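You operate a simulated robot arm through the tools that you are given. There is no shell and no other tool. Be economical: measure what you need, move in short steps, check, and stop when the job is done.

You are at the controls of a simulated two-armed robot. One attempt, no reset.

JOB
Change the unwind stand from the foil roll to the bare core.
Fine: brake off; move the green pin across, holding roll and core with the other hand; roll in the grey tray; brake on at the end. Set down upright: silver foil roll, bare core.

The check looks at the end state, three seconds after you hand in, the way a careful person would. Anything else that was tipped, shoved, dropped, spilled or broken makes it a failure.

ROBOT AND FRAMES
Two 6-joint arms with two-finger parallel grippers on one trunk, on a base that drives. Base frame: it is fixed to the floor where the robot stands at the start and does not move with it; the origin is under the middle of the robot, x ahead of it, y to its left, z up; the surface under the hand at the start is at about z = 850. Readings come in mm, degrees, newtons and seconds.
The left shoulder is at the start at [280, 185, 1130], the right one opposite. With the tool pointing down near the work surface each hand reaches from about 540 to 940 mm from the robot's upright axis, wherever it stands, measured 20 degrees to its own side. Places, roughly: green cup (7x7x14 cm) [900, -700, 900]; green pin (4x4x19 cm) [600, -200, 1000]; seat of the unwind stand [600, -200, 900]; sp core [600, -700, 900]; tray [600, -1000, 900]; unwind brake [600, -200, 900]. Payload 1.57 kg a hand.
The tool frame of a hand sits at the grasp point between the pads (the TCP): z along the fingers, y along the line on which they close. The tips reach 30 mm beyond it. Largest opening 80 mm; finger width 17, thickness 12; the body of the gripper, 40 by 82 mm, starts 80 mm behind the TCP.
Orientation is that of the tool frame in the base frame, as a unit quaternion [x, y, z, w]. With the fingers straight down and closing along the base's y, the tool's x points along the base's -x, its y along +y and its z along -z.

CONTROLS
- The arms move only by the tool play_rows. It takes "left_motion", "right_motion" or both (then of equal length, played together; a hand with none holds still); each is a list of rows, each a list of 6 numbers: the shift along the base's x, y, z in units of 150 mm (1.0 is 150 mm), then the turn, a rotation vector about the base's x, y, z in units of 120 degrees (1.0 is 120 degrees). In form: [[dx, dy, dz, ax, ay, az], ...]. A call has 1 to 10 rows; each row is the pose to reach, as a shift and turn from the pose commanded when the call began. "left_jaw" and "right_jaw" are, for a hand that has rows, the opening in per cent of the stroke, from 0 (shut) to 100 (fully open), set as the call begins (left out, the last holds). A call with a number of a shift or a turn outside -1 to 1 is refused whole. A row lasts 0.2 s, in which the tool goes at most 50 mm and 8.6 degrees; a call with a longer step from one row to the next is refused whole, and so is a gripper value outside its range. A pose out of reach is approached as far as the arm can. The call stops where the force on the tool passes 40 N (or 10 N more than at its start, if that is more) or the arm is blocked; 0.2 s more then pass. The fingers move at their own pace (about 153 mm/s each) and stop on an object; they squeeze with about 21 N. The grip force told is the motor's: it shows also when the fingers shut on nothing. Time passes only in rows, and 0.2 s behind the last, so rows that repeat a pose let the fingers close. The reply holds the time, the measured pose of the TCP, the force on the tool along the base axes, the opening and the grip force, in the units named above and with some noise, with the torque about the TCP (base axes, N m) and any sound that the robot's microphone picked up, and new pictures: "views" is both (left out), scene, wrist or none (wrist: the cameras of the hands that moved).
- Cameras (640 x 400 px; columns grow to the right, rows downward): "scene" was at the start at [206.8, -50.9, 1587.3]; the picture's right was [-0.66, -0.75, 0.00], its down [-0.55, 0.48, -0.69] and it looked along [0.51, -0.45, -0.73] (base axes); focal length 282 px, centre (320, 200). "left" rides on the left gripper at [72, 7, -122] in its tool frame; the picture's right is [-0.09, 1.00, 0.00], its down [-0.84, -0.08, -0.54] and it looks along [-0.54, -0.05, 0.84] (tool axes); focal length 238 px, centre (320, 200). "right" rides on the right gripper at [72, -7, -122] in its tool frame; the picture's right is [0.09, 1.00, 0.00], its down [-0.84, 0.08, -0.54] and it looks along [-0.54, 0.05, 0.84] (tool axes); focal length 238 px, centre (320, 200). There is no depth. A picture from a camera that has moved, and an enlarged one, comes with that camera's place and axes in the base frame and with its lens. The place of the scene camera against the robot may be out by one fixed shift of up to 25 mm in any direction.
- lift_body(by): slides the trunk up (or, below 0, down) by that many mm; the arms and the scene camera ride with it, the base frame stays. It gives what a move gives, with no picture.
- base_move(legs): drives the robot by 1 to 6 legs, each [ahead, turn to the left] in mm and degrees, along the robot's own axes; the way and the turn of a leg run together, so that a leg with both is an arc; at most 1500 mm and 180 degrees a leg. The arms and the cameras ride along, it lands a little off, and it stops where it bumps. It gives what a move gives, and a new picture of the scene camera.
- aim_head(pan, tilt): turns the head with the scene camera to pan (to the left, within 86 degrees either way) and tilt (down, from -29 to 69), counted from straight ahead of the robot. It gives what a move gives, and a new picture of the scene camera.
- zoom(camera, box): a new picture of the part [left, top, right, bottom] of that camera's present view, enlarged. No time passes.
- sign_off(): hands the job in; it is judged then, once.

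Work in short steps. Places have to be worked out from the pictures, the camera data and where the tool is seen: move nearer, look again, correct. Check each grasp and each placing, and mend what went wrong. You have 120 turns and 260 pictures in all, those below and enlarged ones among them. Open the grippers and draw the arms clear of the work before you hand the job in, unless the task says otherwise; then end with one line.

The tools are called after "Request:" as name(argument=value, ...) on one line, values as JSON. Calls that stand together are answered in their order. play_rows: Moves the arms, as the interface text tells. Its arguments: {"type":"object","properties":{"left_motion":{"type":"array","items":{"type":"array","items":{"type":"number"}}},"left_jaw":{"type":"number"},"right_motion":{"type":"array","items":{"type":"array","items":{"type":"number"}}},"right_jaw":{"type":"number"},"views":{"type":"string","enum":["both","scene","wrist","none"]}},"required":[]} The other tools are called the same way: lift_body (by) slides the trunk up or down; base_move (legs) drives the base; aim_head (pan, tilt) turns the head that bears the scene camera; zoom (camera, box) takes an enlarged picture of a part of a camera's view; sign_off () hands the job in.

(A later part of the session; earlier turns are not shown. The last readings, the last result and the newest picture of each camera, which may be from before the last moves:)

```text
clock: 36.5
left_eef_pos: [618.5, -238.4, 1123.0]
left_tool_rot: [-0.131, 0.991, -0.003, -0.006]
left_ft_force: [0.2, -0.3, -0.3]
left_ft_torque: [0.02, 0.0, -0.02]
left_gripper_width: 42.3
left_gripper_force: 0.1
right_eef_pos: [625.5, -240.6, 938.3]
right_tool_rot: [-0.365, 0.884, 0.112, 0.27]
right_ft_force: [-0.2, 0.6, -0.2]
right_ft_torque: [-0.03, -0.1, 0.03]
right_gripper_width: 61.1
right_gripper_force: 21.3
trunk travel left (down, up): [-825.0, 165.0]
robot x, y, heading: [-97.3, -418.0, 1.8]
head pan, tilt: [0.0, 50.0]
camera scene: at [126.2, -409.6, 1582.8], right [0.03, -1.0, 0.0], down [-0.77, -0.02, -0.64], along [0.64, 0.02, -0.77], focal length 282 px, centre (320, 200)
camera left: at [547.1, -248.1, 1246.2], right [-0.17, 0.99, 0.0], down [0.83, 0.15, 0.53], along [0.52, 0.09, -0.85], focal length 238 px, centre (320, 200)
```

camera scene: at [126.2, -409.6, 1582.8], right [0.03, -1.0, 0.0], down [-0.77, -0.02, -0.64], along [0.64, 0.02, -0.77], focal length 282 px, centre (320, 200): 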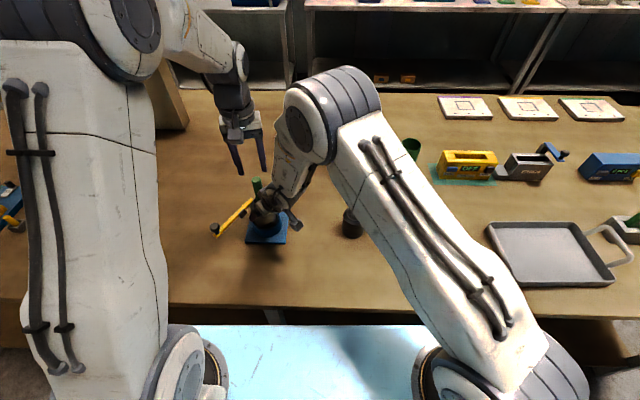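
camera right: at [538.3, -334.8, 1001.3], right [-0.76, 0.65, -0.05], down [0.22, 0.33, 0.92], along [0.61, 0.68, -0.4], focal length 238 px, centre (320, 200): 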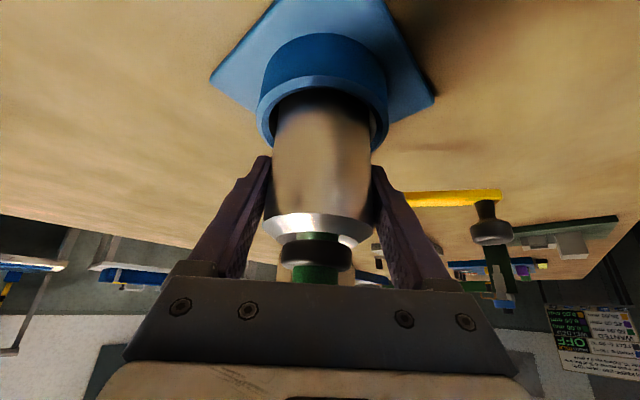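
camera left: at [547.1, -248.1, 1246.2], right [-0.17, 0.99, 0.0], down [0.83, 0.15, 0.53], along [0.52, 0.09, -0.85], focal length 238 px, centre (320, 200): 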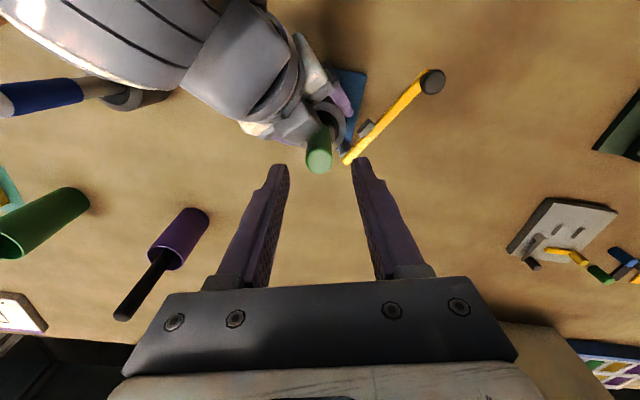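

The pin is lined up between the fingers. I descend in small steps to grip the upper handle.

Request:
play_rows(left_motion=[[0.02, 0.01, -0.13, 0, 0, 0], [0.02, 0.01, -0.26, 0, 0, 0], [0.02, 0.01, -0.39, 0, 0, 0], [0.02, 0.01, -0.5, 0, 0, 0]], views="both")

```text
clock: 37.5
left_eef_pos: [625.5, -236.3, 1048.3]
left_tool_rot: [-0.133, 0.991, -0.003, 0.004]
left_ft_force: [23.6, 16.4, 19.1]
left_ft_torque: [-0.13, -0.44, 0.53]
left_gripper_width: 34.1
left_gripper_force: 0.1
right_eef_pos: [619.4, -243.8, 933.4]
right_tool_rot: [-0.365, 0.887, 0.11, 0.262]
right_ft_force: [-21.1, -15.6, -21.0]
right_ft_torque: [1.76, -1.9, -0.46]
right_gripper_width: 58.9
right_gripper_force: 21.1
trunk travel left (down, up): [-825.0, 165.0]
robot x, y, heading: [-96.7, -418.7, 1.3]
head pan, tilt: [0.0, 50.0]
camera scene: at [126.5, -409.7, 1582.6], right [0.03, -1.0, 0.0], down [-0.77, -0.02, -0.64], along [0.64, 0.02, -0.77], focal length 282 px, centre (320, 200)
camera left: at [552.5, -247.4, 1169.0], right [-0.17, 0.98, -0.01], down [0.82, 0.15, 0.55], along [0.54, 0.09, -0.84], focal length 238 px, centre (320, 200)
```

scene: 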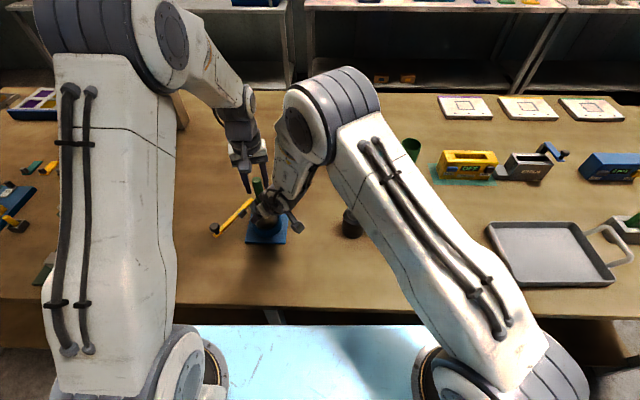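
left: 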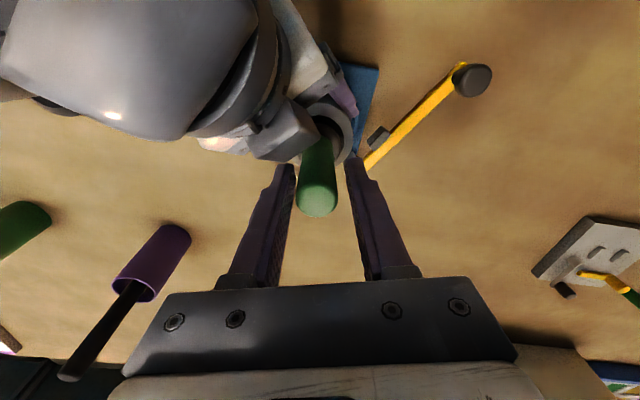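

The left finger touched the right palm (about 24 N). I raise the left hand 12 mm and check that both relax.

Request:
play_rows(left_motion=[[0, 0, 0.08, 0, 0, 0], [0, 0, 0.08, 0, 0, 0]], views="wrist")

```text
clock: 37.9
left_eef_pos: [627.8, -235.7, 1053.4]
left_tool_rot: [-0.132, 0.991, -0.002, 0.006]
left_ft_force: [3.7, 6.2, -2.5]
left_ft_torque: [0.2, -0.06, 0.07]
left_gripper_width: 38.0
left_gripper_force: 0.0
right_eef_pos: [621.8, -241.7, 936.6]
right_tool_rot: [-0.367, 0.885, 0.111, 0.264]
right_ft_force: [-3.2, -6.6, -1.5]
right_ft_torque: [0.48, -0.3, -0.07]
right_gripper_width: 59.1
right_gripper_force: 21.1
trunk travel left (down, up): [-825.0, 165.0]
robot x, y, heading: [-96.0, -416.9, 1.7]
head pan, tilt: [0.0, 50.0]
stopped in row 1 (left hand): the force on the tool passed its limit at 52 N (the readings are from after the stop); the commanded pose is now the measured one
camera left: at [553.7, -246.3, 1173.3], right [-0.17, 0.98, 0.0], down [0.82, 0.15, 0.55], along [0.54, 0.09, -0.83], focal length 238 px, centre (320, 200)
```

left: 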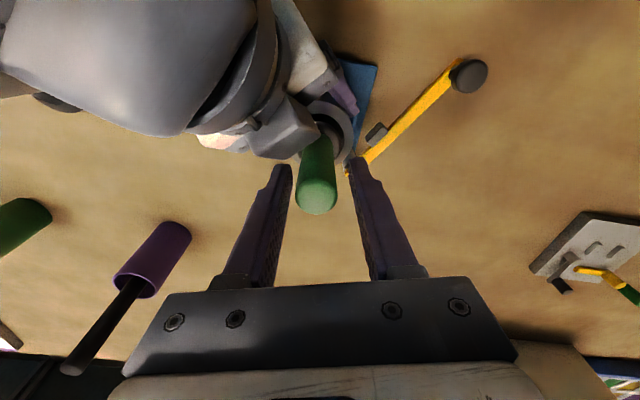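

Mostly relaxed now. I rise a few more millimetres, slowly.

Request:
play_rows(left_motion=[[0, 0, 0.02, 0, 0, 0], [0, 0, 0.04, 0, 0, 0], [-0.01, 0, 0.04, 0, 0, 0]], views="wrist")

Request:
zoom(camera="left", box=[220, 60, 420, 260])

```text
clock: 38.7
left_eef_pos: [626.7, -237.3, 1059.4]
left_tool_rot: [-0.132, 0.991, -0.003, 0.007]
left_ft_force: [9.6, 1.4, 2.2]
left_ft_torque: [0.0, -0.25, 0.15]
left_gripper_width: 42.3
left_gripper_force: 0.2
right_eef_pos: [621.2, -240.4, 936.8]
right_tool_rot: [-0.367, 0.885, 0.111, 0.265]
right_ft_force: [-8.3, -2.8, -5.5]
right_ft_torque: [0.29, -0.78, -0.13]
right_gripper_width: 58.9
right_gripper_force: 20.9
trunk travel left (down, up): [-825.0, 165.0]
robot x, y, heading: [-97.8, -418.3, 1.9]
head pan, tilt: [0.0, 50.0]
camera left: at [552.2, -247.3, 1179.5], right [-0.17, 0.98, -0.01], down [0.82, 0.15, 0.55], along [0.55, 0.09, -0.83], focal length 238 px, centre (320, 200)
```

left: 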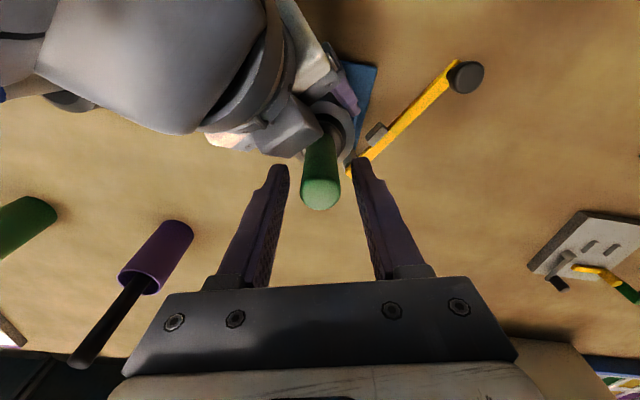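

```text
2.00 times, centred on (320, 160) of left
camera zoom: at [552.2, -247.3, 1179.5], right [-0.17, 0.98, -0.01], down [0.82, 0.15, 0.55], along [0.55, 0.09, -0.83], focal length 477 px, centre (320, 280)
```

zoom: 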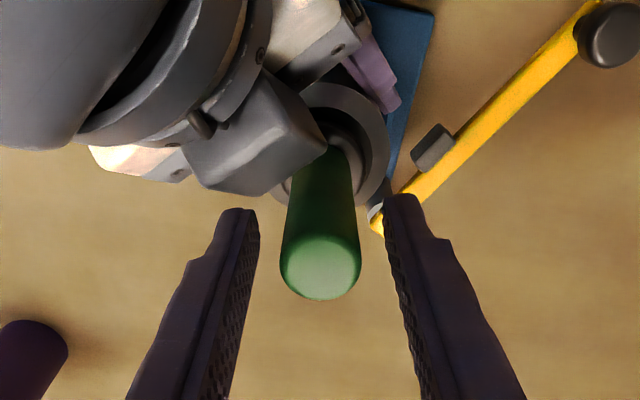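

Some contact remains, probably the left camera body against the right wrist. Yawing the left hand back about 20° moves the camera away from it.

Request:
play_rows(left_motion=[[0, 0, 0.02, 0, 0, -0.056], [0, 0, 0.02, 0, 0, -0.11], [0, 0, 0.02, 0, 0, -0.165], [0, 0, 0.02, 0, 0, -0.165]], views="wrist")

Request:
zoom(camera="left", box=[220, 60, 420, 260])

```text
clock: 39.7
left_eef_pos: [630.1, -236.6, 1062.4]
left_tool_rot: [0.041, 0.999, -0.003, 0.011]
left_ft_force: [22.3, -2.3, 11.0]
left_ft_torque: [-0.38, -0.59, 0.61]
left_gripper_width: 42.2
left_gripper_force: 0.1
right_eef_pos: [621.2, -241.4, 935.9]
right_tool_rot: [-0.368, 0.885, 0.11, 0.263]
right_ft_force: [-21.1, 0.9, -12.8]
right_ft_torque: [-0.04, -2.33, -0.51]
right_gripper_width: 59.3
right_gripper_force: 21.0
trunk travel left (down, up): [-825.0, 165.0]
robot x, y, heading: [-96.7, -420.3, 1.7]
head pan, tilt: [0.0, 50.0]
camera left: at [554.6, -221.7, 1183.2], right [0.17, 0.98, 0.0], down [0.82, -0.14, 0.56], along [0.55, -0.1, -0.83], focal length 238 px, centre (320, 200)
```

left: 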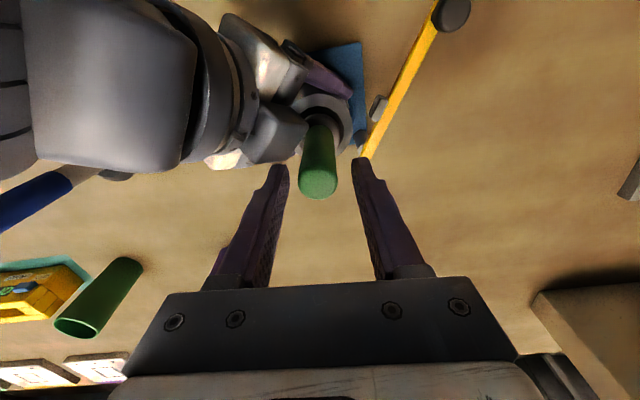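

```text
2.00 times, centred on (320, 160) of left
camera zoom: at [554.6, -221.7, 1183.2], right [0.17, 0.98, 0.0], down [0.82, -0.14, 0.56], along [0.55, -0.1, -0.83], focal length 477 px, centre (320, 280)
```

zoom: 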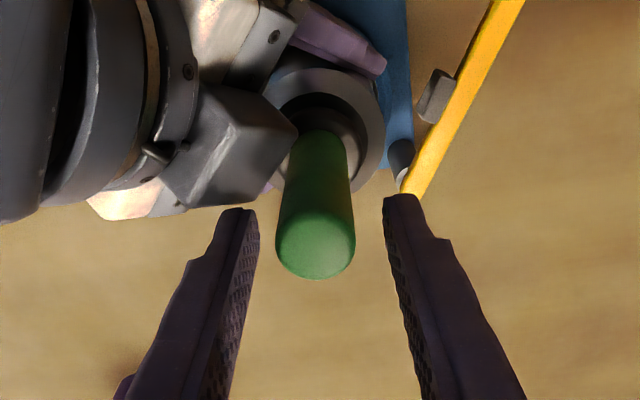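

Yawing made it worse, so I look at the scene to find where the two hands touch.

Request:
zoom(camera="scene", box=[190, 70, 350, 250])

```text
2.22 times, centred on (270, 160) of scene
camera zoom: at [126.5, -409.8, 1582.8], right [0.03, -1.0, 0.0], down [-0.77, -0.02, -0.64], along [0.64, 0.02, -0.77], focal length 626 px, centre (431, 289)
```

zoom: 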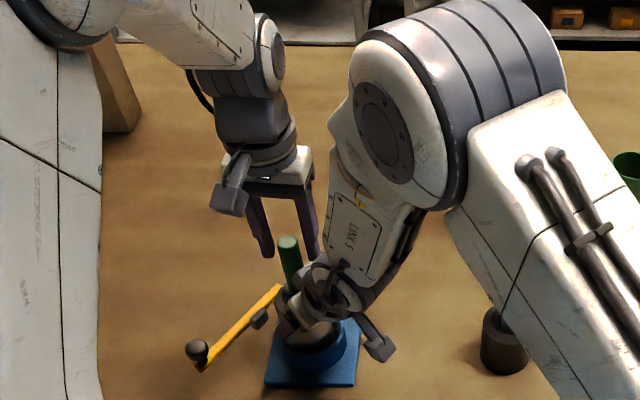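

From the torque reading, the contact is the left −y fingertip on the right palm. I lift slightly, yaw to about 27°, come back down a little higher and look.

Request:
play_rows(left_motion=[[-0.02, 0, 0.12, 0, 0, 0.0], [-0.03, 0, 0.12, 0, 0, 0.067], [-0.03, 0, 0.12, 0, 0, 0.134], [-0.03, 0, 0.12, 0, 0, 0.2], [-0.03, 0, 0.12, 0, 0, 0.267], [-0.03, 0, 0.03, 0, 0, 0.267]], views="wrist")

Request:
zoom(camera="left", box=[220, 60, 420, 260])

```text
clock: 41.1
left_eef_pos: [620.4, -236.5, 1067.0]
left_tool_rot: [-0.238, 0.971, -0.002, 0.005]
left_ft_force: [0.0, 0.5, 0.1]
left_ft_torque: [0.0, 0.0, 0.0]
left_gripper_width: 42.3
left_gripper_force: 0.1
right_eef_pos: [620.8, -240.9, 938.3]
right_tool_rot: [-0.366, 0.885, 0.111, 0.266]
right_ft_force: [1.1, -2.2, -4.3]
right_ft_torque: [-0.11, -0.01, 0.0]
right_gripper_width: 58.9
right_gripper_force: 21.1
trunk travel left (down, up): [-825.0, 165.0]
robot x, y, heading: [-99.1, -418.6, 1.8]
head pan, tilt: [0.0, 50.0]
camera left: at [550.9, -262.4, 1187.2], right [-0.38, 0.93, 0.0], down [0.77, 0.32, 0.55], along [0.51, 0.2, -0.84], focal length 238 px, centre (320, 200)
```

left: 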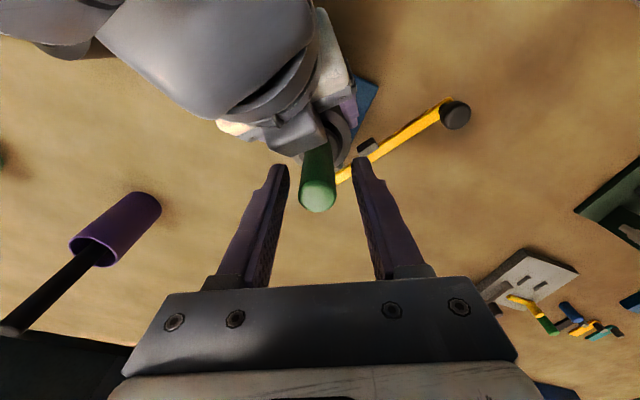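

```text
2.00 times, centred on (320, 160) of left
camera zoom: at [550.9, -262.4, 1187.2], right [-0.38, 0.93, 0.0], down [0.77, 0.32, 0.55], along [0.51, 0.2, -0.84], focal length 477 px, centre (320, 280)
```

zoom: 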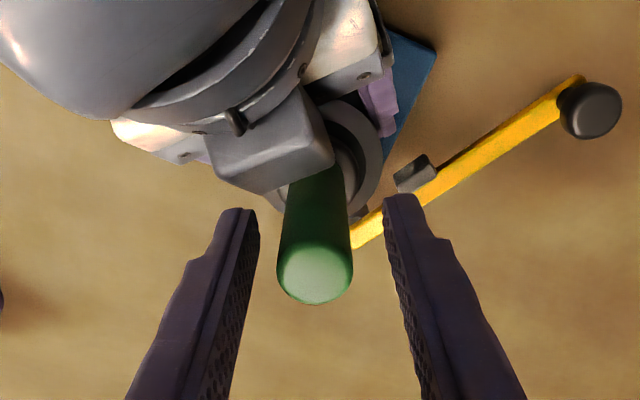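

Free of contact. I lower 7 mm, nudge forward 4 mm and close on the pin.

Request:
play_rows(left_motion=[[0.025, 0.012, -0.025, 0, 0, 0], [0.025, 0.012, -0.05, 0, 0, 0]], views="none")

Request:
play_rows(left_motion=[[0, 0, 0, 0, 0, 0], [0, 0, 0, 0, 0, 0], [0, 0, 0, 0, 0, 0]], left_jaw=0, views="wrist")

```text
clock: 41.7
left_eef_pos: [625.7, -235.4, 1059.2]
left_tool_rot: [-0.238, 0.971, -0.003, 0.005]
left_ft_force: [1.1, -0.5, -0.4]
left_ft_torque: [-0.01, -0.04, 0.01]
left_gripper_width: 42.6
left_gripper_force: 0.0
right_eef_pos: [622.1, -240.0, 938.9]
right_tool_rot: [-0.366, 0.885, 0.111, 0.266]
right_ft_force: [0.5, -0.5, -4.0]
right_ft_torque: [-0.06, -0.02, -0.01]
right_gripper_width: 59.0
right_gripper_force: 20.9
trunk travel left (down, up): [-825.0, 165.0]
robot x, y, heading: [-100.2, -416.4, 1.9]
head pan, tilt: [0.0, 50.0]
```

```text
clock: 42.5
left_eef_pos: [626.1, -234.7, 1059.2]
left_tool_rot: [-0.238, 0.971, -0.002, 0.005]
left_ft_force: [1.3, 0.0, 0.6]
left_ft_torque: [-0.01, -0.02, 0.02]
left_gripper_width: 23.4
left_gripper_force: 20.6
right_eef_pos: [621.9, -239.7, 937.8]
right_tool_rot: [-0.367, 0.885, 0.111, 0.266]
right_ft_force: [1.3, -0.5, -2.1]
right_ft_torque: [0.0, 0.01, 0.01]
right_gripper_width: 59.0
right_gripper_force: 21.0
trunk travel left (down, up): [-825.0, 165.0]
robot x, y, heading: [-99.1, -417.0, 1.8]
head pan, tilt: [0.0, 50.0]
camera left: at [555.5, -260.6, 1180.2], right [-0.38, 0.93, -0.01], down [0.77, 0.32, 0.55], along [0.51, 0.2, -0.84], focal length 238 px, centre (320, 200)
```

left: 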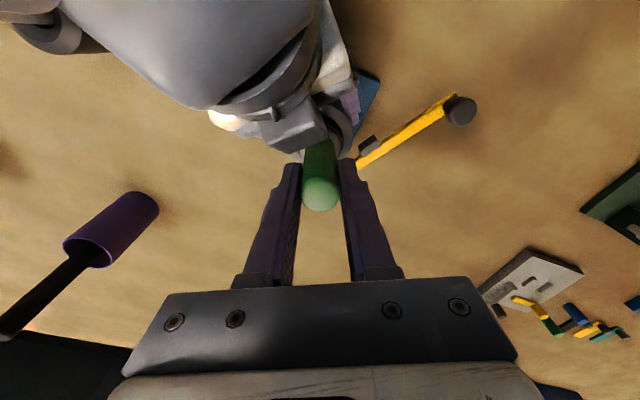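

The pin is held at 23.4 mm. I pull it up slowly and watch the forces.

Request:
play_rows(left_motion=[[0, 0, 0.05, 0, 0, 0], [0, 0, 0.1, 0, 0, 0], [0, 0, 0.15, 0, 0, 0]], views="wrist")

```text
clock: 43.3
left_eef_pos: [625.9, -234.7, 1082.2]
left_tool_rot: [-0.238, 0.971, -0.002, 0.005]
left_ft_force: [-0.4, -1.8, -1.5]
left_ft_torque: [-0.16, 0.04, -0.02]
left_gripper_width: 23.1
left_gripper_force: 21.4
right_eef_pos: [620.9, -240.3, 938.6]
right_tool_rot: [-0.367, 0.885, 0.111, 0.265]
right_ft_force: [1.3, 1.2, -1.7]
right_ft_torque: [-0.02, 0.02, -0.06]
right_gripper_width: 58.9
right_gripper_force: 20.8
trunk travel left (down, up): [-825.0, 165.0]
robot x, y, heading: [-95.9, -414.8, 1.8]
head pan, tilt: [0.0, 50.0]
camera left: at [555.4, -260.5, 1203.1], right [-0.38, 0.93, -0.01], down [0.77, 0.32, 0.55], along [0.51, 0.2, -0.84], focal length 238 px, centre (320, 200)
```

left: 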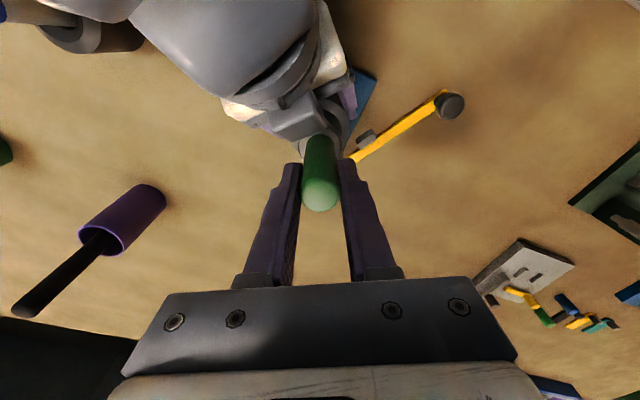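

It slides freely. I keep lifting.

Request:
play_rows(left_motion=[[0, 0, 0.15, 0, 0, 0], [0, 0, 0.3, 0, 0, 0], [0, 0, 0.45, 0, 0, 0], [0, 0, 0.6, 0, 0, 0], [0, 0, 0.75, 0, 0, 0], [0, 0, 0.9, 0, 0, 0]], views="both")

Request:
zoom(camera="scene", box=[190, 70, 350, 250])

```text
clock: 44.7
left_eef_pos: [622.2, -234.7, 1217.8]
left_tool_rot: [-0.238, 0.971, -0.002, 0.005]
left_ft_force: [-0.3, 0.6, 0.1]
left_ft_torque: [0.02, 0.04, -0.02]
left_gripper_width: 0.2
left_gripper_force: 20.9
right_eef_pos: [621.8, -240.9, 937.2]
right_tool_rot: [-0.366, 0.885, 0.111, 0.266]
right_ft_force: [0.6, -0.5, -3.3]
right_ft_torque: [0.0, 0.06, 0.03]
right_gripper_width: 58.6
right_gripper_force: 20.6
trunk travel left (down, up): [-825.0, 165.0]
robot x, y, heading: [-96.2, -418.8, 1.9]
head pan, tilt: [0.0, 50.0]
camera scene: at [126.3, -409.7, 1582.8], right [0.03, -1.0, 0.0], down [-0.77, -0.02, -0.64], along [0.64, 0.02, -0.77], focal length 282 px, centre (320, 200)
camera left: at [552.1, -260.7, 1337.6], right [-0.38, 0.93, -0.01], down [0.77, 0.32, 0.55], along [0.51, 0.2, -0.83], focal length 238 px, centre (320, 200)
```

scene: 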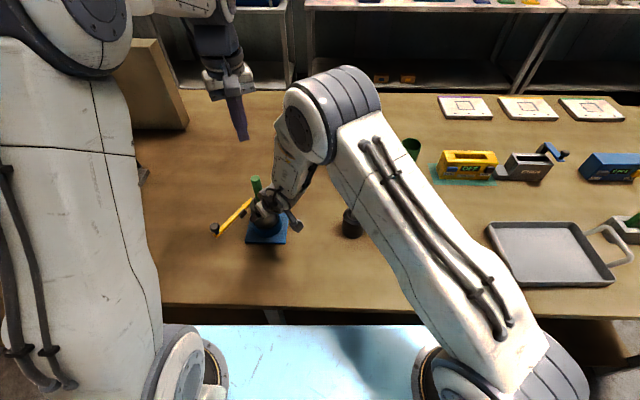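
left: 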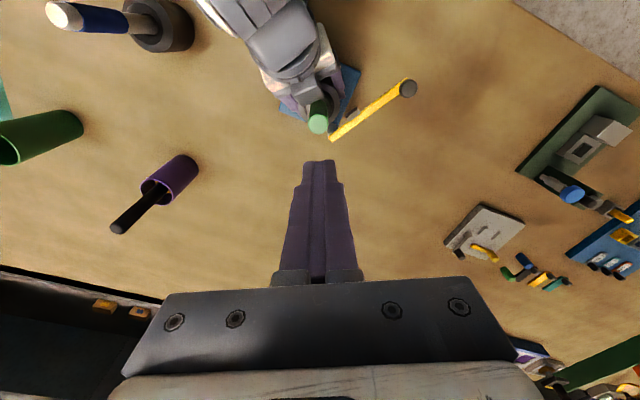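

```text
2.22 times, centred on (270, 160) of scene
camera zoom: at [126.3, -409.7, 1582.8], right [0.03, -1.0, 0.0], down [-0.77, -0.02, -0.64], along [0.64, 0.02, -0.77], focal length 626 px, centre (431, 289)
```

zoom: 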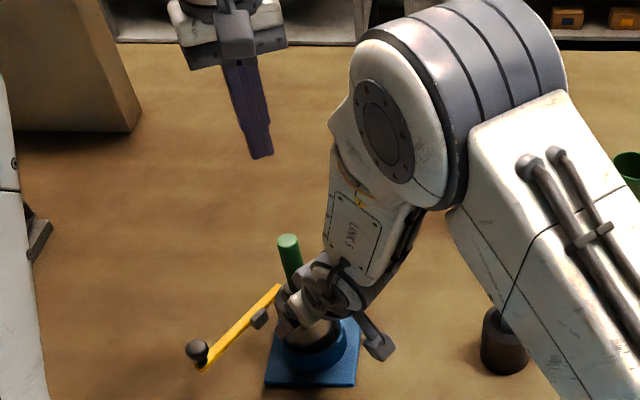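

The pin came up about 23 mm with the hand and then slipped out of the shallow grip. I go back with slightly more yaw for a deeper grip, checking on the way down.

Request:
play_rows(left_motion=[[0, 0, -0.2, 0, 0, 0.03], [0, 0, -0.4, 0, 0, 0.06], [0, 0, -0.6, 0, 0, 0.083], [0, 0, -0.75, 0, 0, 0.083]], left_jaw=53, views="wrist")

Request:
zoom(camera="left", box=[220, 60, 420, 260])

```text
clock: 45.7
left_eef_pos: [626.1, -234.9, 1103.6]
left_tool_rot: [-0.321, 0.947, -0.002, 0.007]
left_ft_force: [-0.2, -0.7, -0.2]
left_ft_torque: [0.0, 0.01, 0.01]
left_gripper_width: 42.3
left_gripper_force: 0.0
right_eef_pos: [623.1, -242.0, 938.4]
right_tool_rot: [-0.367, 0.884, 0.111, 0.266]
right_ft_force: [0.4, 0.1, -2.9]
right_ft_torque: [0.01, 0.0, -0.01]
right_gripper_width: 58.9
right_gripper_force: 21.0
trunk travel left (down, up): [-825.0, 165.0]
robot x, y, heading: [-99.6, -420.6, 1.7]
head pan, tilt: [0.0, 50.0]
camera left: at [561.5, -271.8, 1224.0], right [-0.53, 0.85, -0.01], down [0.7, 0.45, 0.55], along [0.47, 0.29, -0.83], focal length 238 px, centre (320, 200)
```

left: 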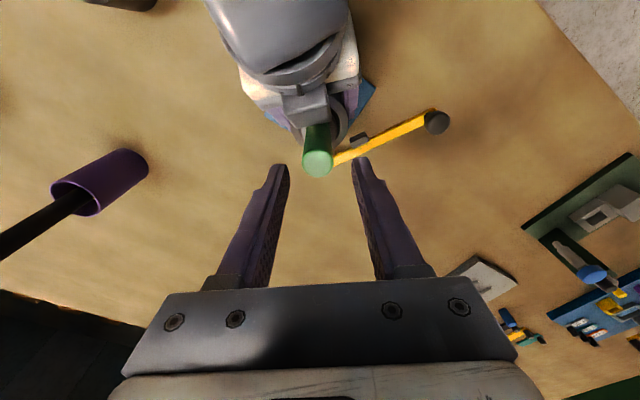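

```text
2.00 times, centred on (320, 160) of left
camera zoom: at [561.5, -271.8, 1224.0], right [-0.53, 0.85, -0.01], down [0.7, 0.45, 0.55], along [0.47, 0.29, -0.83], focal length 477 px, centre (320, 280)
```

zoom: 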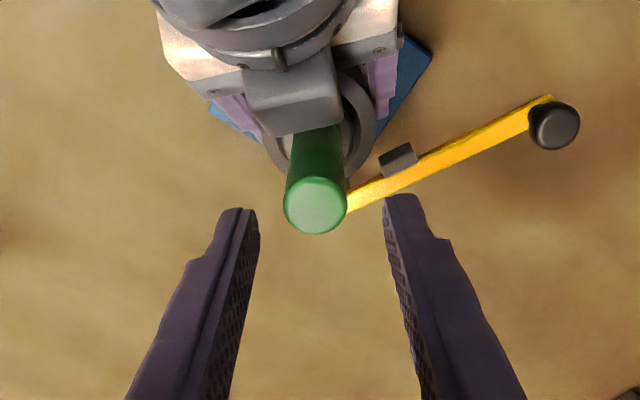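

The pin top is at (626,-235,1062), centred between the fingers. I descend gently.

Request:
play_rows(left_motion=[[0, 0, -0.12, 0, 0, 0], [0, 0, -0.24, 0, 0, 0], [0, 0, -0.3, 0, 0, 0], [0, 0, -0.34, 0, 0, 0], [0, 0, -0.37, 0, 0, 0]], views="wrist")

```text
clock: 46.9
left_eef_pos: [624.7, -236.1, 1047.4]
left_tool_rot: [-0.321, 0.947, -0.003, 0.006]
left_ft_force: [0.3, -0.4, -0.4]
left_ft_torque: [-0.03, -0.02, 0.01]
left_gripper_width: 42.3
left_gripper_force: 0.1
right_eef_pos: [620.6, -240.4, 937.9]
right_tool_rot: [-0.367, 0.884, 0.111, 0.266]
right_ft_force: [0.7, -0.2, -3.6]
right_ft_torque: [-0.04, 0.02, 0.01]
right_gripper_width: 58.7
right_gripper_force: 20.6
trunk travel left (down, up): [-825.0, 165.0]
robot x, y, heading: [-97.2, -420.1, 1.4]
head pan, tilt: [0.0, 50.0]
camera left: at [561.1, -272.5, 1169.5], right [-0.53, 0.85, -0.01], down [0.71, 0.45, 0.55], along [0.47, 0.29, -0.84], focal length 238 px, centre (320, 200)
```

left: 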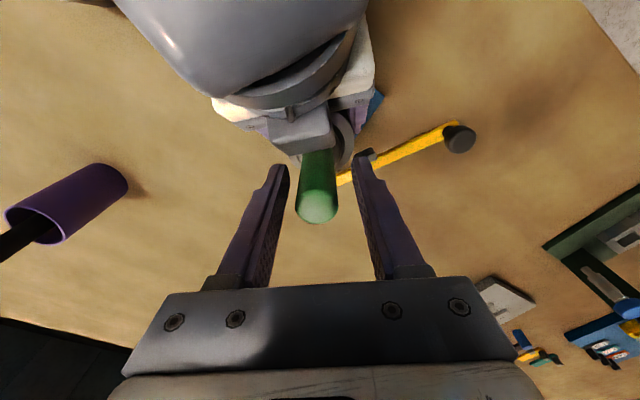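

No contact. I go another 10 mm lower, then close.

Request:
play_rows(left_motion=[[0, 0, -0.03, 0, 0, 0], [0, 0, -0.06, 0, 0, 0], [0.0, 0, -0.075, 0, 0, 0]], views="none")

Request:
play_rows(left_motion=[[0, 0, 0, 0, 0, 0], [0, 0, 0, 0, 0, 0], [0, 0, 0, 0, 0, 0]], left_jaw=0, views="wrist")

```text
clock: 47.7
left_eef_pos: [624.3, -234.3, 1038.1]
left_tool_rot: [-0.321, 0.947, -0.002, 0.004]
left_ft_force: [-0.1, 0.0, -0.1]
left_ft_torque: [-0.01, 0.02, -0.01]
left_gripper_width: 42.5
left_gripper_force: 0.1
right_eef_pos: [621.5, -240.8, 938.7]
right_tool_rot: [-0.367, 0.884, 0.112, 0.267]
right_ft_force: [-0.4, -0.2, -3.0]
right_ft_torque: [0.0, 0.02, -0.01]
right_gripper_width: 58.7
right_gripper_force: 20.8
trunk travel left (down, up): [-825.0, 165.0]
robot x, y, heading: [-95.7, -419.4, 1.7]
head pan, tilt: [0.0, 50.0]
```

```text
clock: 48.5
left_eef_pos: [624.7, -235.0, 1036.5]
left_tool_rot: [-0.321, 0.947, -0.002, 0.005]
left_ft_force: [0.7, -0.7, 0.7]
left_ft_torque: [-0.05, -0.08, 0.01]
left_gripper_width: 23.2
left_gripper_force: 21.0
right_eef_pos: [620.7, -240.4, 938.1]
right_tool_rot: [-0.367, 0.884, 0.111, 0.266]
right_ft_force: [-0.9, 0.8, -3.2]
right_ft_torque: [-0.02, -0.03, 0.0]
right_gripper_width: 59.0
right_gripper_force: 21.0
trunk travel left (down, up): [-825.0, 165.0]
robot x, y, heading: [-95.3, -416.0, 1.5]
head pan, tilt: [0.0, 50.0]
camera left: at [560.9, -271.9, 1158.2], right [-0.53, 0.85, -0.01], down [0.71, 0.45, 0.55], along [0.47, 0.29, -0.83], focal length 238 px, centre (320, 200)
```

left: 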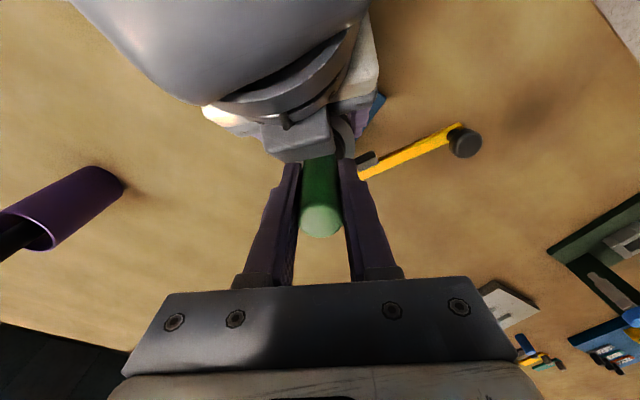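

A much deeper grip. I pull slowly again.

Request:
play_rows(left_motion=[[0, 0, 0.04, 0, 0, 0], [0, 0, 0.08, 0, 0, 0], [0, 0, 0.12, 0, 0, 0], [0, 0, 0.16, 0, 0, 0], [0, 0, 0.2, 0, 0, 0]], views="both")

Request:
zoom(camera="scene", box=[190, 70, 350, 250])

```text
clock: 49.7
left_eef_pos: [626.0, -233.6, 1067.4]
left_tool_rot: [-0.321, 0.947, -0.001, 0.006]
left_ft_force: [2.3, -2.0, -1.9]
left_ft_torque: [-0.19, -0.2, 0.02]
left_gripper_width: 23.2
left_gripper_force: 20.8
right_eef_pos: [622.3, -240.9, 937.4]
right_tool_rot: [-0.367, 0.884, 0.111, 0.266]
right_ft_force: [-2.5, 2.1, -1.8]
right_ft_torque: [-0.05, -0.06, -0.01]
right_gripper_width: 58.9
right_gripper_force: 20.9
trunk travel left (down, up): [-825.0, 165.0]
robot x, y, heading: [-97.3, -418.1, 1.6]
head pan, tilt: [0.0, 50.0]
camera scene: at [126.4, -409.7, 1582.8], right [0.03, -1.0, 0.0], down [-0.77, -0.02, -0.64], along [0.64, 0.02, -0.77], focal length 282 px, centre (320, 200)
camera left: at [561.1, -271.1, 1188.3], right [-0.53, 0.85, -0.01], down [0.7, 0.45, 0.55], along [0.47, 0.29, -0.83], focal length 238 px, centre (320, 200)
```

scene: 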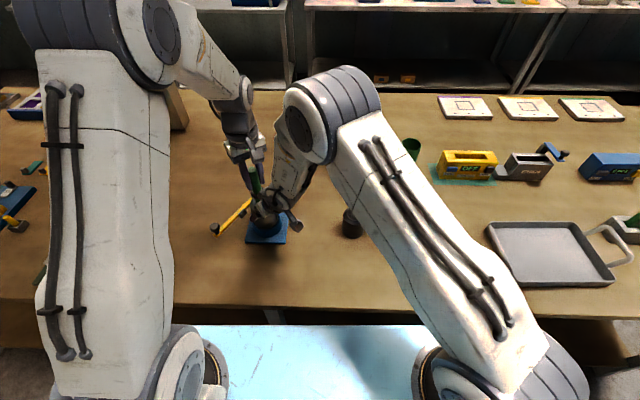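
left: 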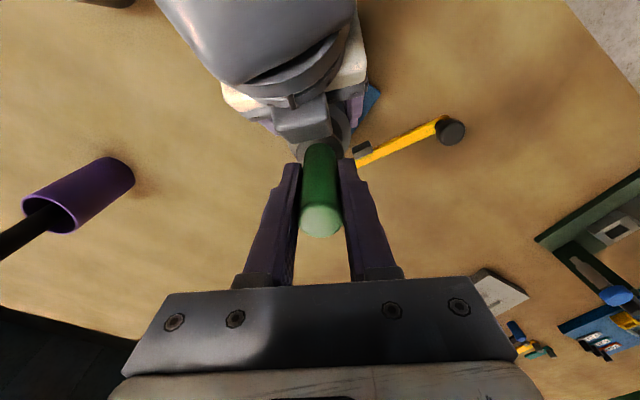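

```text
2.22 times, centred on (270, 160) of scene
camera zoom: at [126.4, -409.7, 1582.8], right [0.03, -1.0, 0.0], down [-0.77, -0.02, -0.64], along [0.64, 0.02, -0.77], focal length 626 px, centre (431, 289)
```

zoom: 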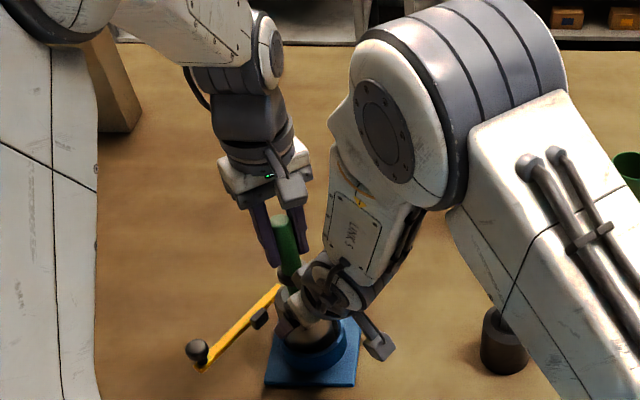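

The pin is rising with the hand. I continue slowly, with a slight correction for the side load.

Request:
play_rows(left_motion=[[0.005, -0.005, 0.05, 0, 0, 0], [0.01, -0.01, 0.1, 0, 0, 0], [0.01, -0.01, 0.15, 0, 0, 0], [0.01, -0.01, 0.2, 0, 0, 0], [0.01, -0.01, 0.25, 0, 0, 0], [0.01, -0.01, 0.3, 0, 0, 0]], views="wrist")

```text
clock: 51.1
left_eef_pos: [627.7, -235.8, 1112.0]
left_tool_rot: [-0.321, 0.947, -0.002, 0.006]
left_ft_force: [-2.5, -2.1, -1.6]
left_ft_torque: [-0.27, 0.44, -0.04]
left_gripper_width: 23.4
left_gripper_force: 20.9
right_eef_pos: [620.5, -240.9, 937.0]
right_tool_rot: [-0.367, 0.885, 0.111, 0.265]
right_ft_force: [3.1, 1.8, -2.3]
right_ft_torque: [-0.03, 0.08, 0.01]
right_gripper_width: 58.7
right_gripper_force: 21.1
trunk travel left (down, up): [-825.0, 165.0]
robot x, y, heading: [-97.6, -420.8, 1.6]
head pan, tilt: [0.0, 50.0]
camera left: at [562.6, -272.5, 1232.9], right [-0.53, 0.85, -0.01], down [0.71, 0.45, 0.55], along [0.47, 0.29, -0.83], focal length 238 px, centre (320, 200)
```

left: 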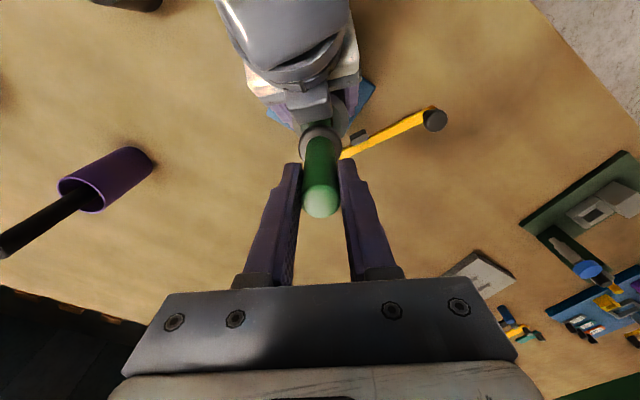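

Slight slip or tilt of the pin, and the side load flipped. I correct and continue in small steps.

Request:
play_rows(left_motion=[[-0.01, -0.01, 0.0, 0, 0, 0], [-0.015, -0.015, 0.05, 0, 0, 0], [-0.015, -0.015, 0.1, 0, 0, 0]], views="both")

Request:
zoom(camera="scene", box=[190, 70, 350, 250])

```text
clock: 51.9
left_eef_pos: [624.0, -237.5, 1126.9]
left_tool_rot: [-0.32, 0.947, -0.001, 0.008]
left_ft_force: [2.8, 1.9, -1.3]
left_ft_torque: [0.42, -0.48, 0.01]
left_gripper_width: 23.1
left_gripper_force: 21.5
right_eef_pos: [620.6, -240.4, 937.4]
right_tool_rot: [-0.366, 0.885, 0.111, 0.265]
right_ft_force: [-2.9, -2.3, -1.6]
right_ft_torque: [-0.01, 0.01, -0.05]
right_gripper_width: 58.8
right_gripper_force: 20.9
trunk travel left (down, up): [-825.0, 165.0]
robot x, y, heading: [-96.2, -415.6, 1.7]
head pan, tilt: [0.0, 50.0]
camera scene: at [126.4, -409.7, 1582.8], right [0.03, -1.0, 0.0], down [-0.77, -0.02, -0.64], along [0.64, 0.02, -0.77], focal length 282 px, centre (320, 200)
camera left: at [559.8, -274.0, 1247.9], right [-0.53, 0.85, -0.01], down [0.7, 0.45, 0.55], along [0.47, 0.29, -0.83], focal length 238 px, centre (320, 200)
```

scene: 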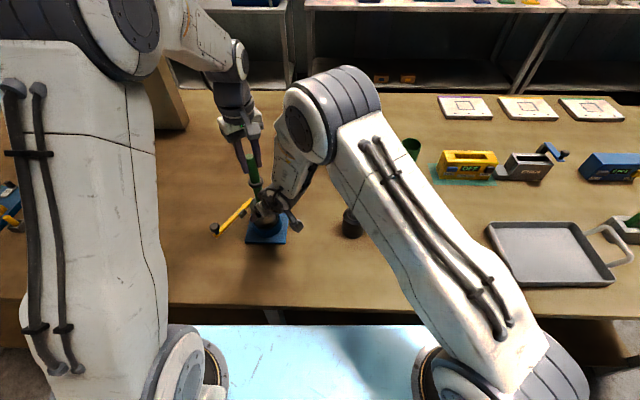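
left: 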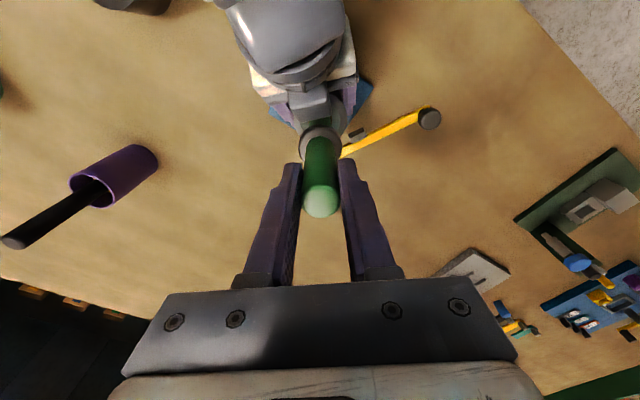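

```text
2.22 times, centred on (270, 160) of scene
camera zoom: at [126.4, -409.7, 1582.8], right [0.03, -1.0, 0.0], down [-0.77, -0.02, -0.64], along [0.64, 0.02, -0.77], focal length 626 px, centre (431, 289)
```

zoom: 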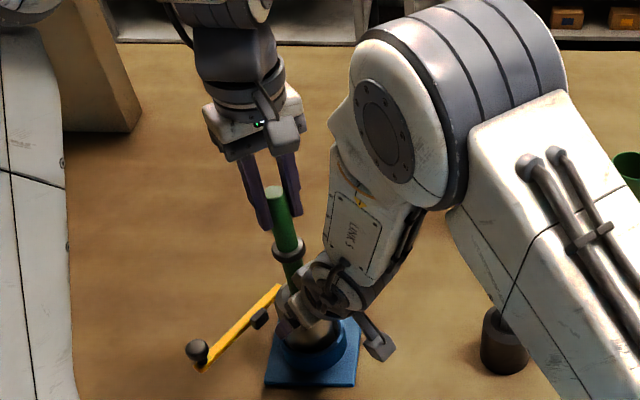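

The collar is well above the roll and only the lower shaft remains inside. I continue up gently.

Request:
play_rows(left_motion=[[0.008, 0.008, 0.03, 0, 0, 0], [0.008, 0.008, 0.08, 0, 0, 0], [0.008, 0.008, 0.13, 0, 0, 0], [0.008, 0.008, 0.18, 0, 0, 0], [0.008, 0.008, 0.23, 0, 0, 0], [0.008, 0.008, 0.3, 0, 0, 0]], views="both")

Request:
zoom(camera="scene", box=[190, 70, 350, 250])

```text
clock: 53.3
left_eef_pos: [624.9, -236.1, 1171.8]
left_tool_rot: [-0.32, 0.947, 0.0, 0.005]
left_ft_force: [-0.5, 0.0, 0.1]
left_ft_torque: [-0.01, 0.03, 0.01]
left_gripper_width: 23.4
left_gripper_force: 21.0
right_eef_pos: [621.5, -241.0, 939.0]
right_tool_rot: [-0.366, 0.885, 0.111, 0.266]
right_ft_force: [-0.5, -0.7, -1.9]
right_ft_torque: [-0.01, -0.02, 0.03]
right_gripper_width: 58.7
right_gripper_force: 21.5
trunk travel left (down, up): [-825.0, 165.0]
robot x, y, heading: [-98.9, -418.5, 1.8]
head pan, tilt: [0.0, 50.0]
camera scene: at [126.4, -409.7, 1582.8], right [0.03, -1.0, 0.0], down [-0.77, -0.02, -0.64], along [0.64, 0.02, -0.77], focal length 282 px, centre (320, 200)
camera left: at [559.8, -272.9, 1293.9], right [-0.53, 0.85, -0.01], down [0.71, 0.45, 0.55], along [0.47, 0.29, -0.84], focal length 238 px, centre (320, 200)
```

scene: 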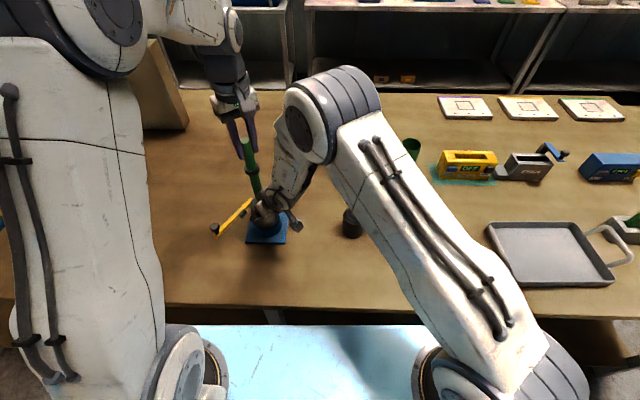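
left: 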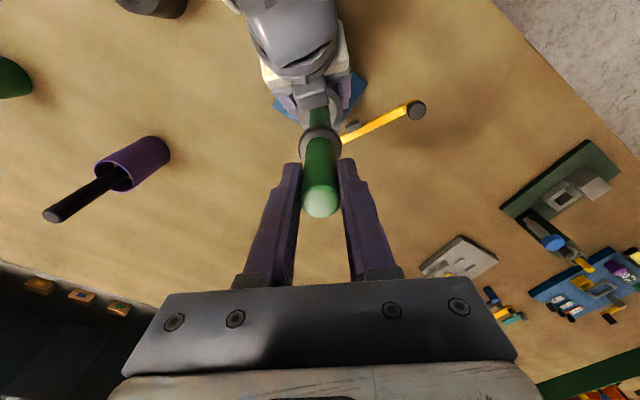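

```text
2.22 times, centred on (270, 160) of scene
camera zoom: at [126.4, -409.7, 1582.8], right [0.03, -1.0, 0.0], down [-0.77, -0.02, -0.64], along [0.64, 0.02, -0.77], focal length 626 px, centre (431, 289)
```

zoom: 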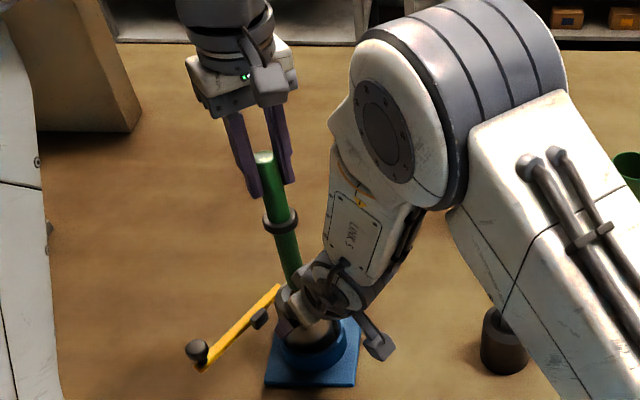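

No side load now and it is nearly free. I raise well clear.

Request:
play_rows(left_motion=[[0, 0, 0.15, 0, 0, 0], [0, 0, 0.35, 0, 0, 0], [0, 0, 0.6, 0, 0, 0], [0, 0, 0.8, 0, 0, 0]], views="both")

Request:
zoom(camera="scene", box=[190, 70, 350, 250])

```text
clock: 54.3
left_eef_pos: [624.3, -237.0, 1292.2]
left_tool_rot: [-0.32, 0.947, -0.001, 0.004]
left_ft_force: [-0.1, -1.1, -1.0]
left_ft_torque: [-0.03, -0.04, -0.01]
left_gripper_width: 23.5
left_gripper_force: 21.1
right_eef_pos: [621.6, -240.6, 938.4]
right_tool_rot: [-0.367, 0.884, 0.112, 0.266]
right_ft_force: [-0.5, -0.9, -2.0]
right_ft_torque: [-0.01, 0.03, -0.01]
right_gripper_width: 58.9
right_gripper_force: 21.0
trunk travel left (down, up): [-825.0, 165.0]
robot x, y, heading: [-99.3, -418.6, 1.6]
head pan, tilt: [0.0, 50.0]
camera scene: at [126.4, -409.7, 1582.8], right [0.03, -1.0, 0.0], down [-0.77, -0.02, -0.64], along [0.64, 0.02, -0.77], focal length 282 px, centre (320, 200)
camera left: at [561.2, -273.7, 1413.1], right [-0.53, 0.85, -0.01], down [0.71, 0.45, 0.55], along [0.47, 0.29, -0.84], focal length 238 px, centre (320, 200)
```

scene: 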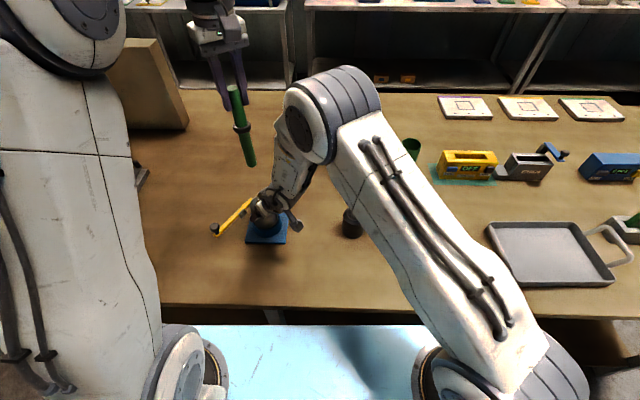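
left: 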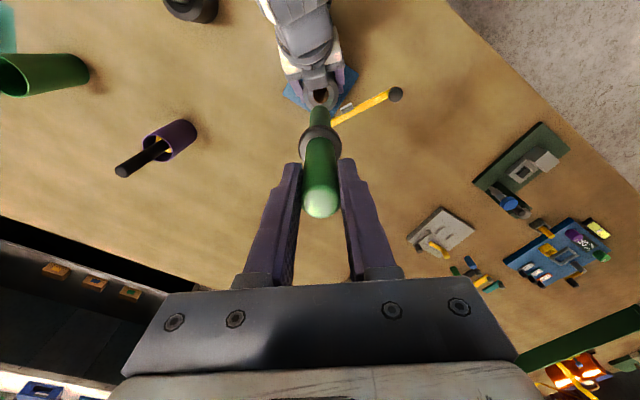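

```text
2.22 times, centred on (270, 160) of scene
camera zoom: at [126.4, -409.7, 1582.8], right [0.03, -1.0, 0.0], down [-0.77, -0.02, -0.64], along [0.64, 0.02, -0.77], focal length 626 px, centre (431, 289)
```

zoom: 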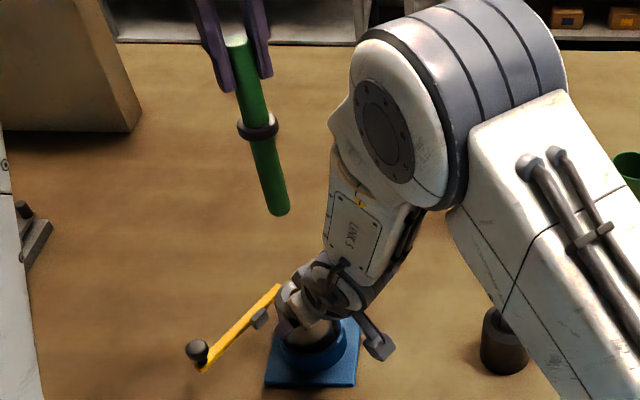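

The pin is out and hangs straight. I take the left hand aside (with the pin), then lift the roll straight up with the right.

Request:
play_rows(left_motion=[[-0.1, 0.25, 0, 0, 0, 0], [-0.2, 0.5, 0, 0, 0, 0], [-0.3, 0.75, 0, 0, 0, 0], [-0.35, 1.0, 0, 0, 0, 0]], views="none")

Request:
play_rows(right_motion=[[0, 0, 0.05, 0, 0, 0], [0, 0, 0.12, 0, 0, 0], [0, 0, 0.24, 0, 0, 0], [0, 0, 0.4, 0, 0, 0]], views="both")

```text
clock: 55.3
left_eef_pos: [573.1, -84.8, 1291.7]
left_tool_rot: [-0.321, 0.947, -0.003, 0.005]
left_ft_force: [1.0, -0.2, -0.7]
left_ft_torque: [0.05, 0.02, 0.02]
left_gripper_width: 23.3
left_gripper_force: 20.8
right_eef_pos: [622.1, -239.7, 936.9]
right_tool_rot: [-0.367, 0.885, 0.111, 0.265]
right_ft_force: [0.1, -0.3, -2.4]
right_ft_torque: [-0.05, 0.0, -0.04]
right_gripper_width: 59.0
right_gripper_force: 20.6
trunk travel left (down, up): [-825.0, 165.0]
robot x, y, heading: [-100.2, -418.7, 1.6]
head pan, tilt: [0.0, 50.0]
```

```text
clock: 56.3
left_eef_pos: [572.9, -84.9, 1290.9]
left_tool_rot: [-0.321, 0.947, -0.002, 0.005]
left_ft_force: [0.1, -0.6, -2.0]
left_ft_torque: [0.02, 0.0, 0.02]
left_gripper_width: 22.7
left_gripper_force: 21.5
right_eef_pos: [621.4, -240.5, 1000.0]
right_tool_rot: [-0.365, 0.885, 0.11, 0.266]
right_ft_force: [1.0, 0.6, -1.7]
right_ft_torque: [0.01, 0.02, -0.01]
right_gripper_width: 58.8
right_gripper_force: 20.8
trunk travel left (down, up): [-825.0, 165.0]
robot x, y, heading: [-95.1, -419.1, 1.7]
head pan, tilt: [0.0, 50.0]
camera scene: at [126.4, -409.7, 1582.7], right [0.03, -1.0, 0.0], down [-0.77, -0.02, -0.64], along [0.64, 0.02, -0.77], focal length 282 px, centre (320, 200)
camera right: at [535.9, -336.2, 1062.4], right [-0.76, 0.65, -0.05], down [0.23, 0.34, 0.91], along [0.61, 0.68, -0.4], focal length 238 px, centre (320, 200)
```

scene: 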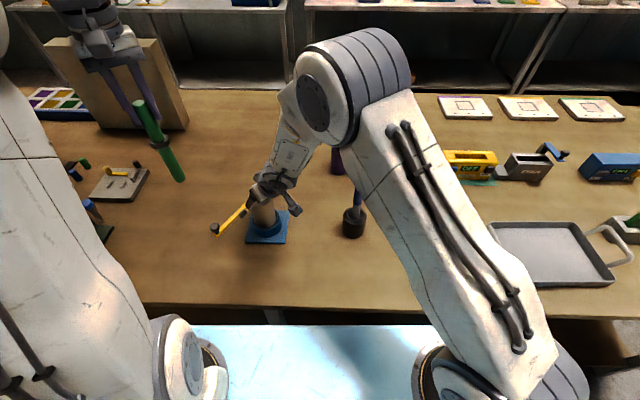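
right: 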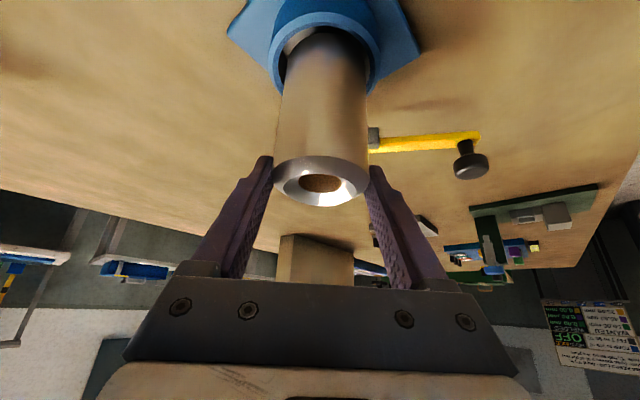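

The roll seems to have come up less than the hand did, so I look closer.

Request:
zoom(camera="scene", box=[200, 150, 320, 260])

Request:
zoom(camera="right", box=[200, 0, 440, 230])

```text
3.64 times, centred on (260, 205) of scene
camera zoom: at [126.4, -409.7, 1582.7], right [0.03, -1.0, 0.0], down [-0.77, -0.02, -0.64], along [0.64, 0.02, -0.77], focal length 1024 px, centre (538, 182)
```

zoom: 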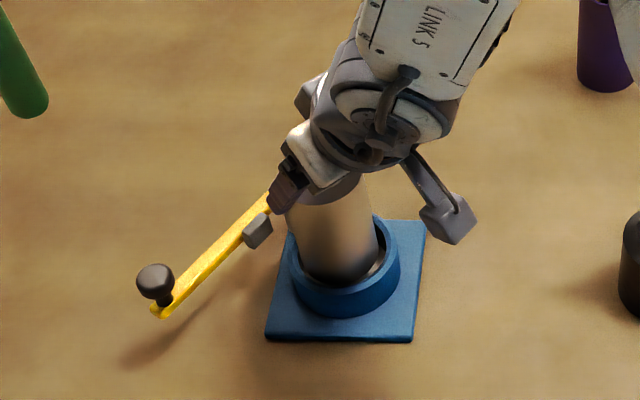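

```text
1.74 times, centred on (320, 115) of right
camera zoom: at [535.9, -336.2, 1062.4], right [-0.76, 0.65, -0.05], down [0.23, 0.34, 0.91], along [0.61, 0.68, -0.4], focal length 414 px, centre (320, 348)
```

zoom: 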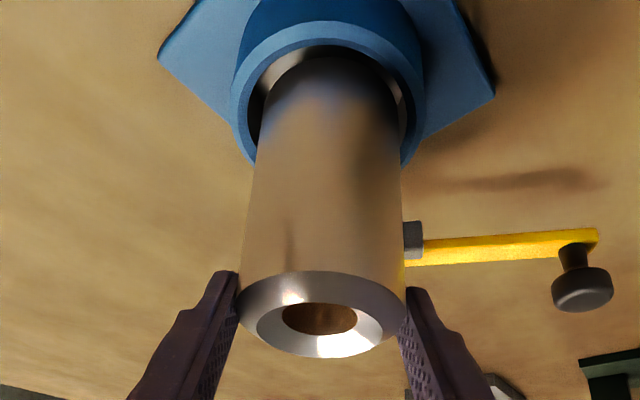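

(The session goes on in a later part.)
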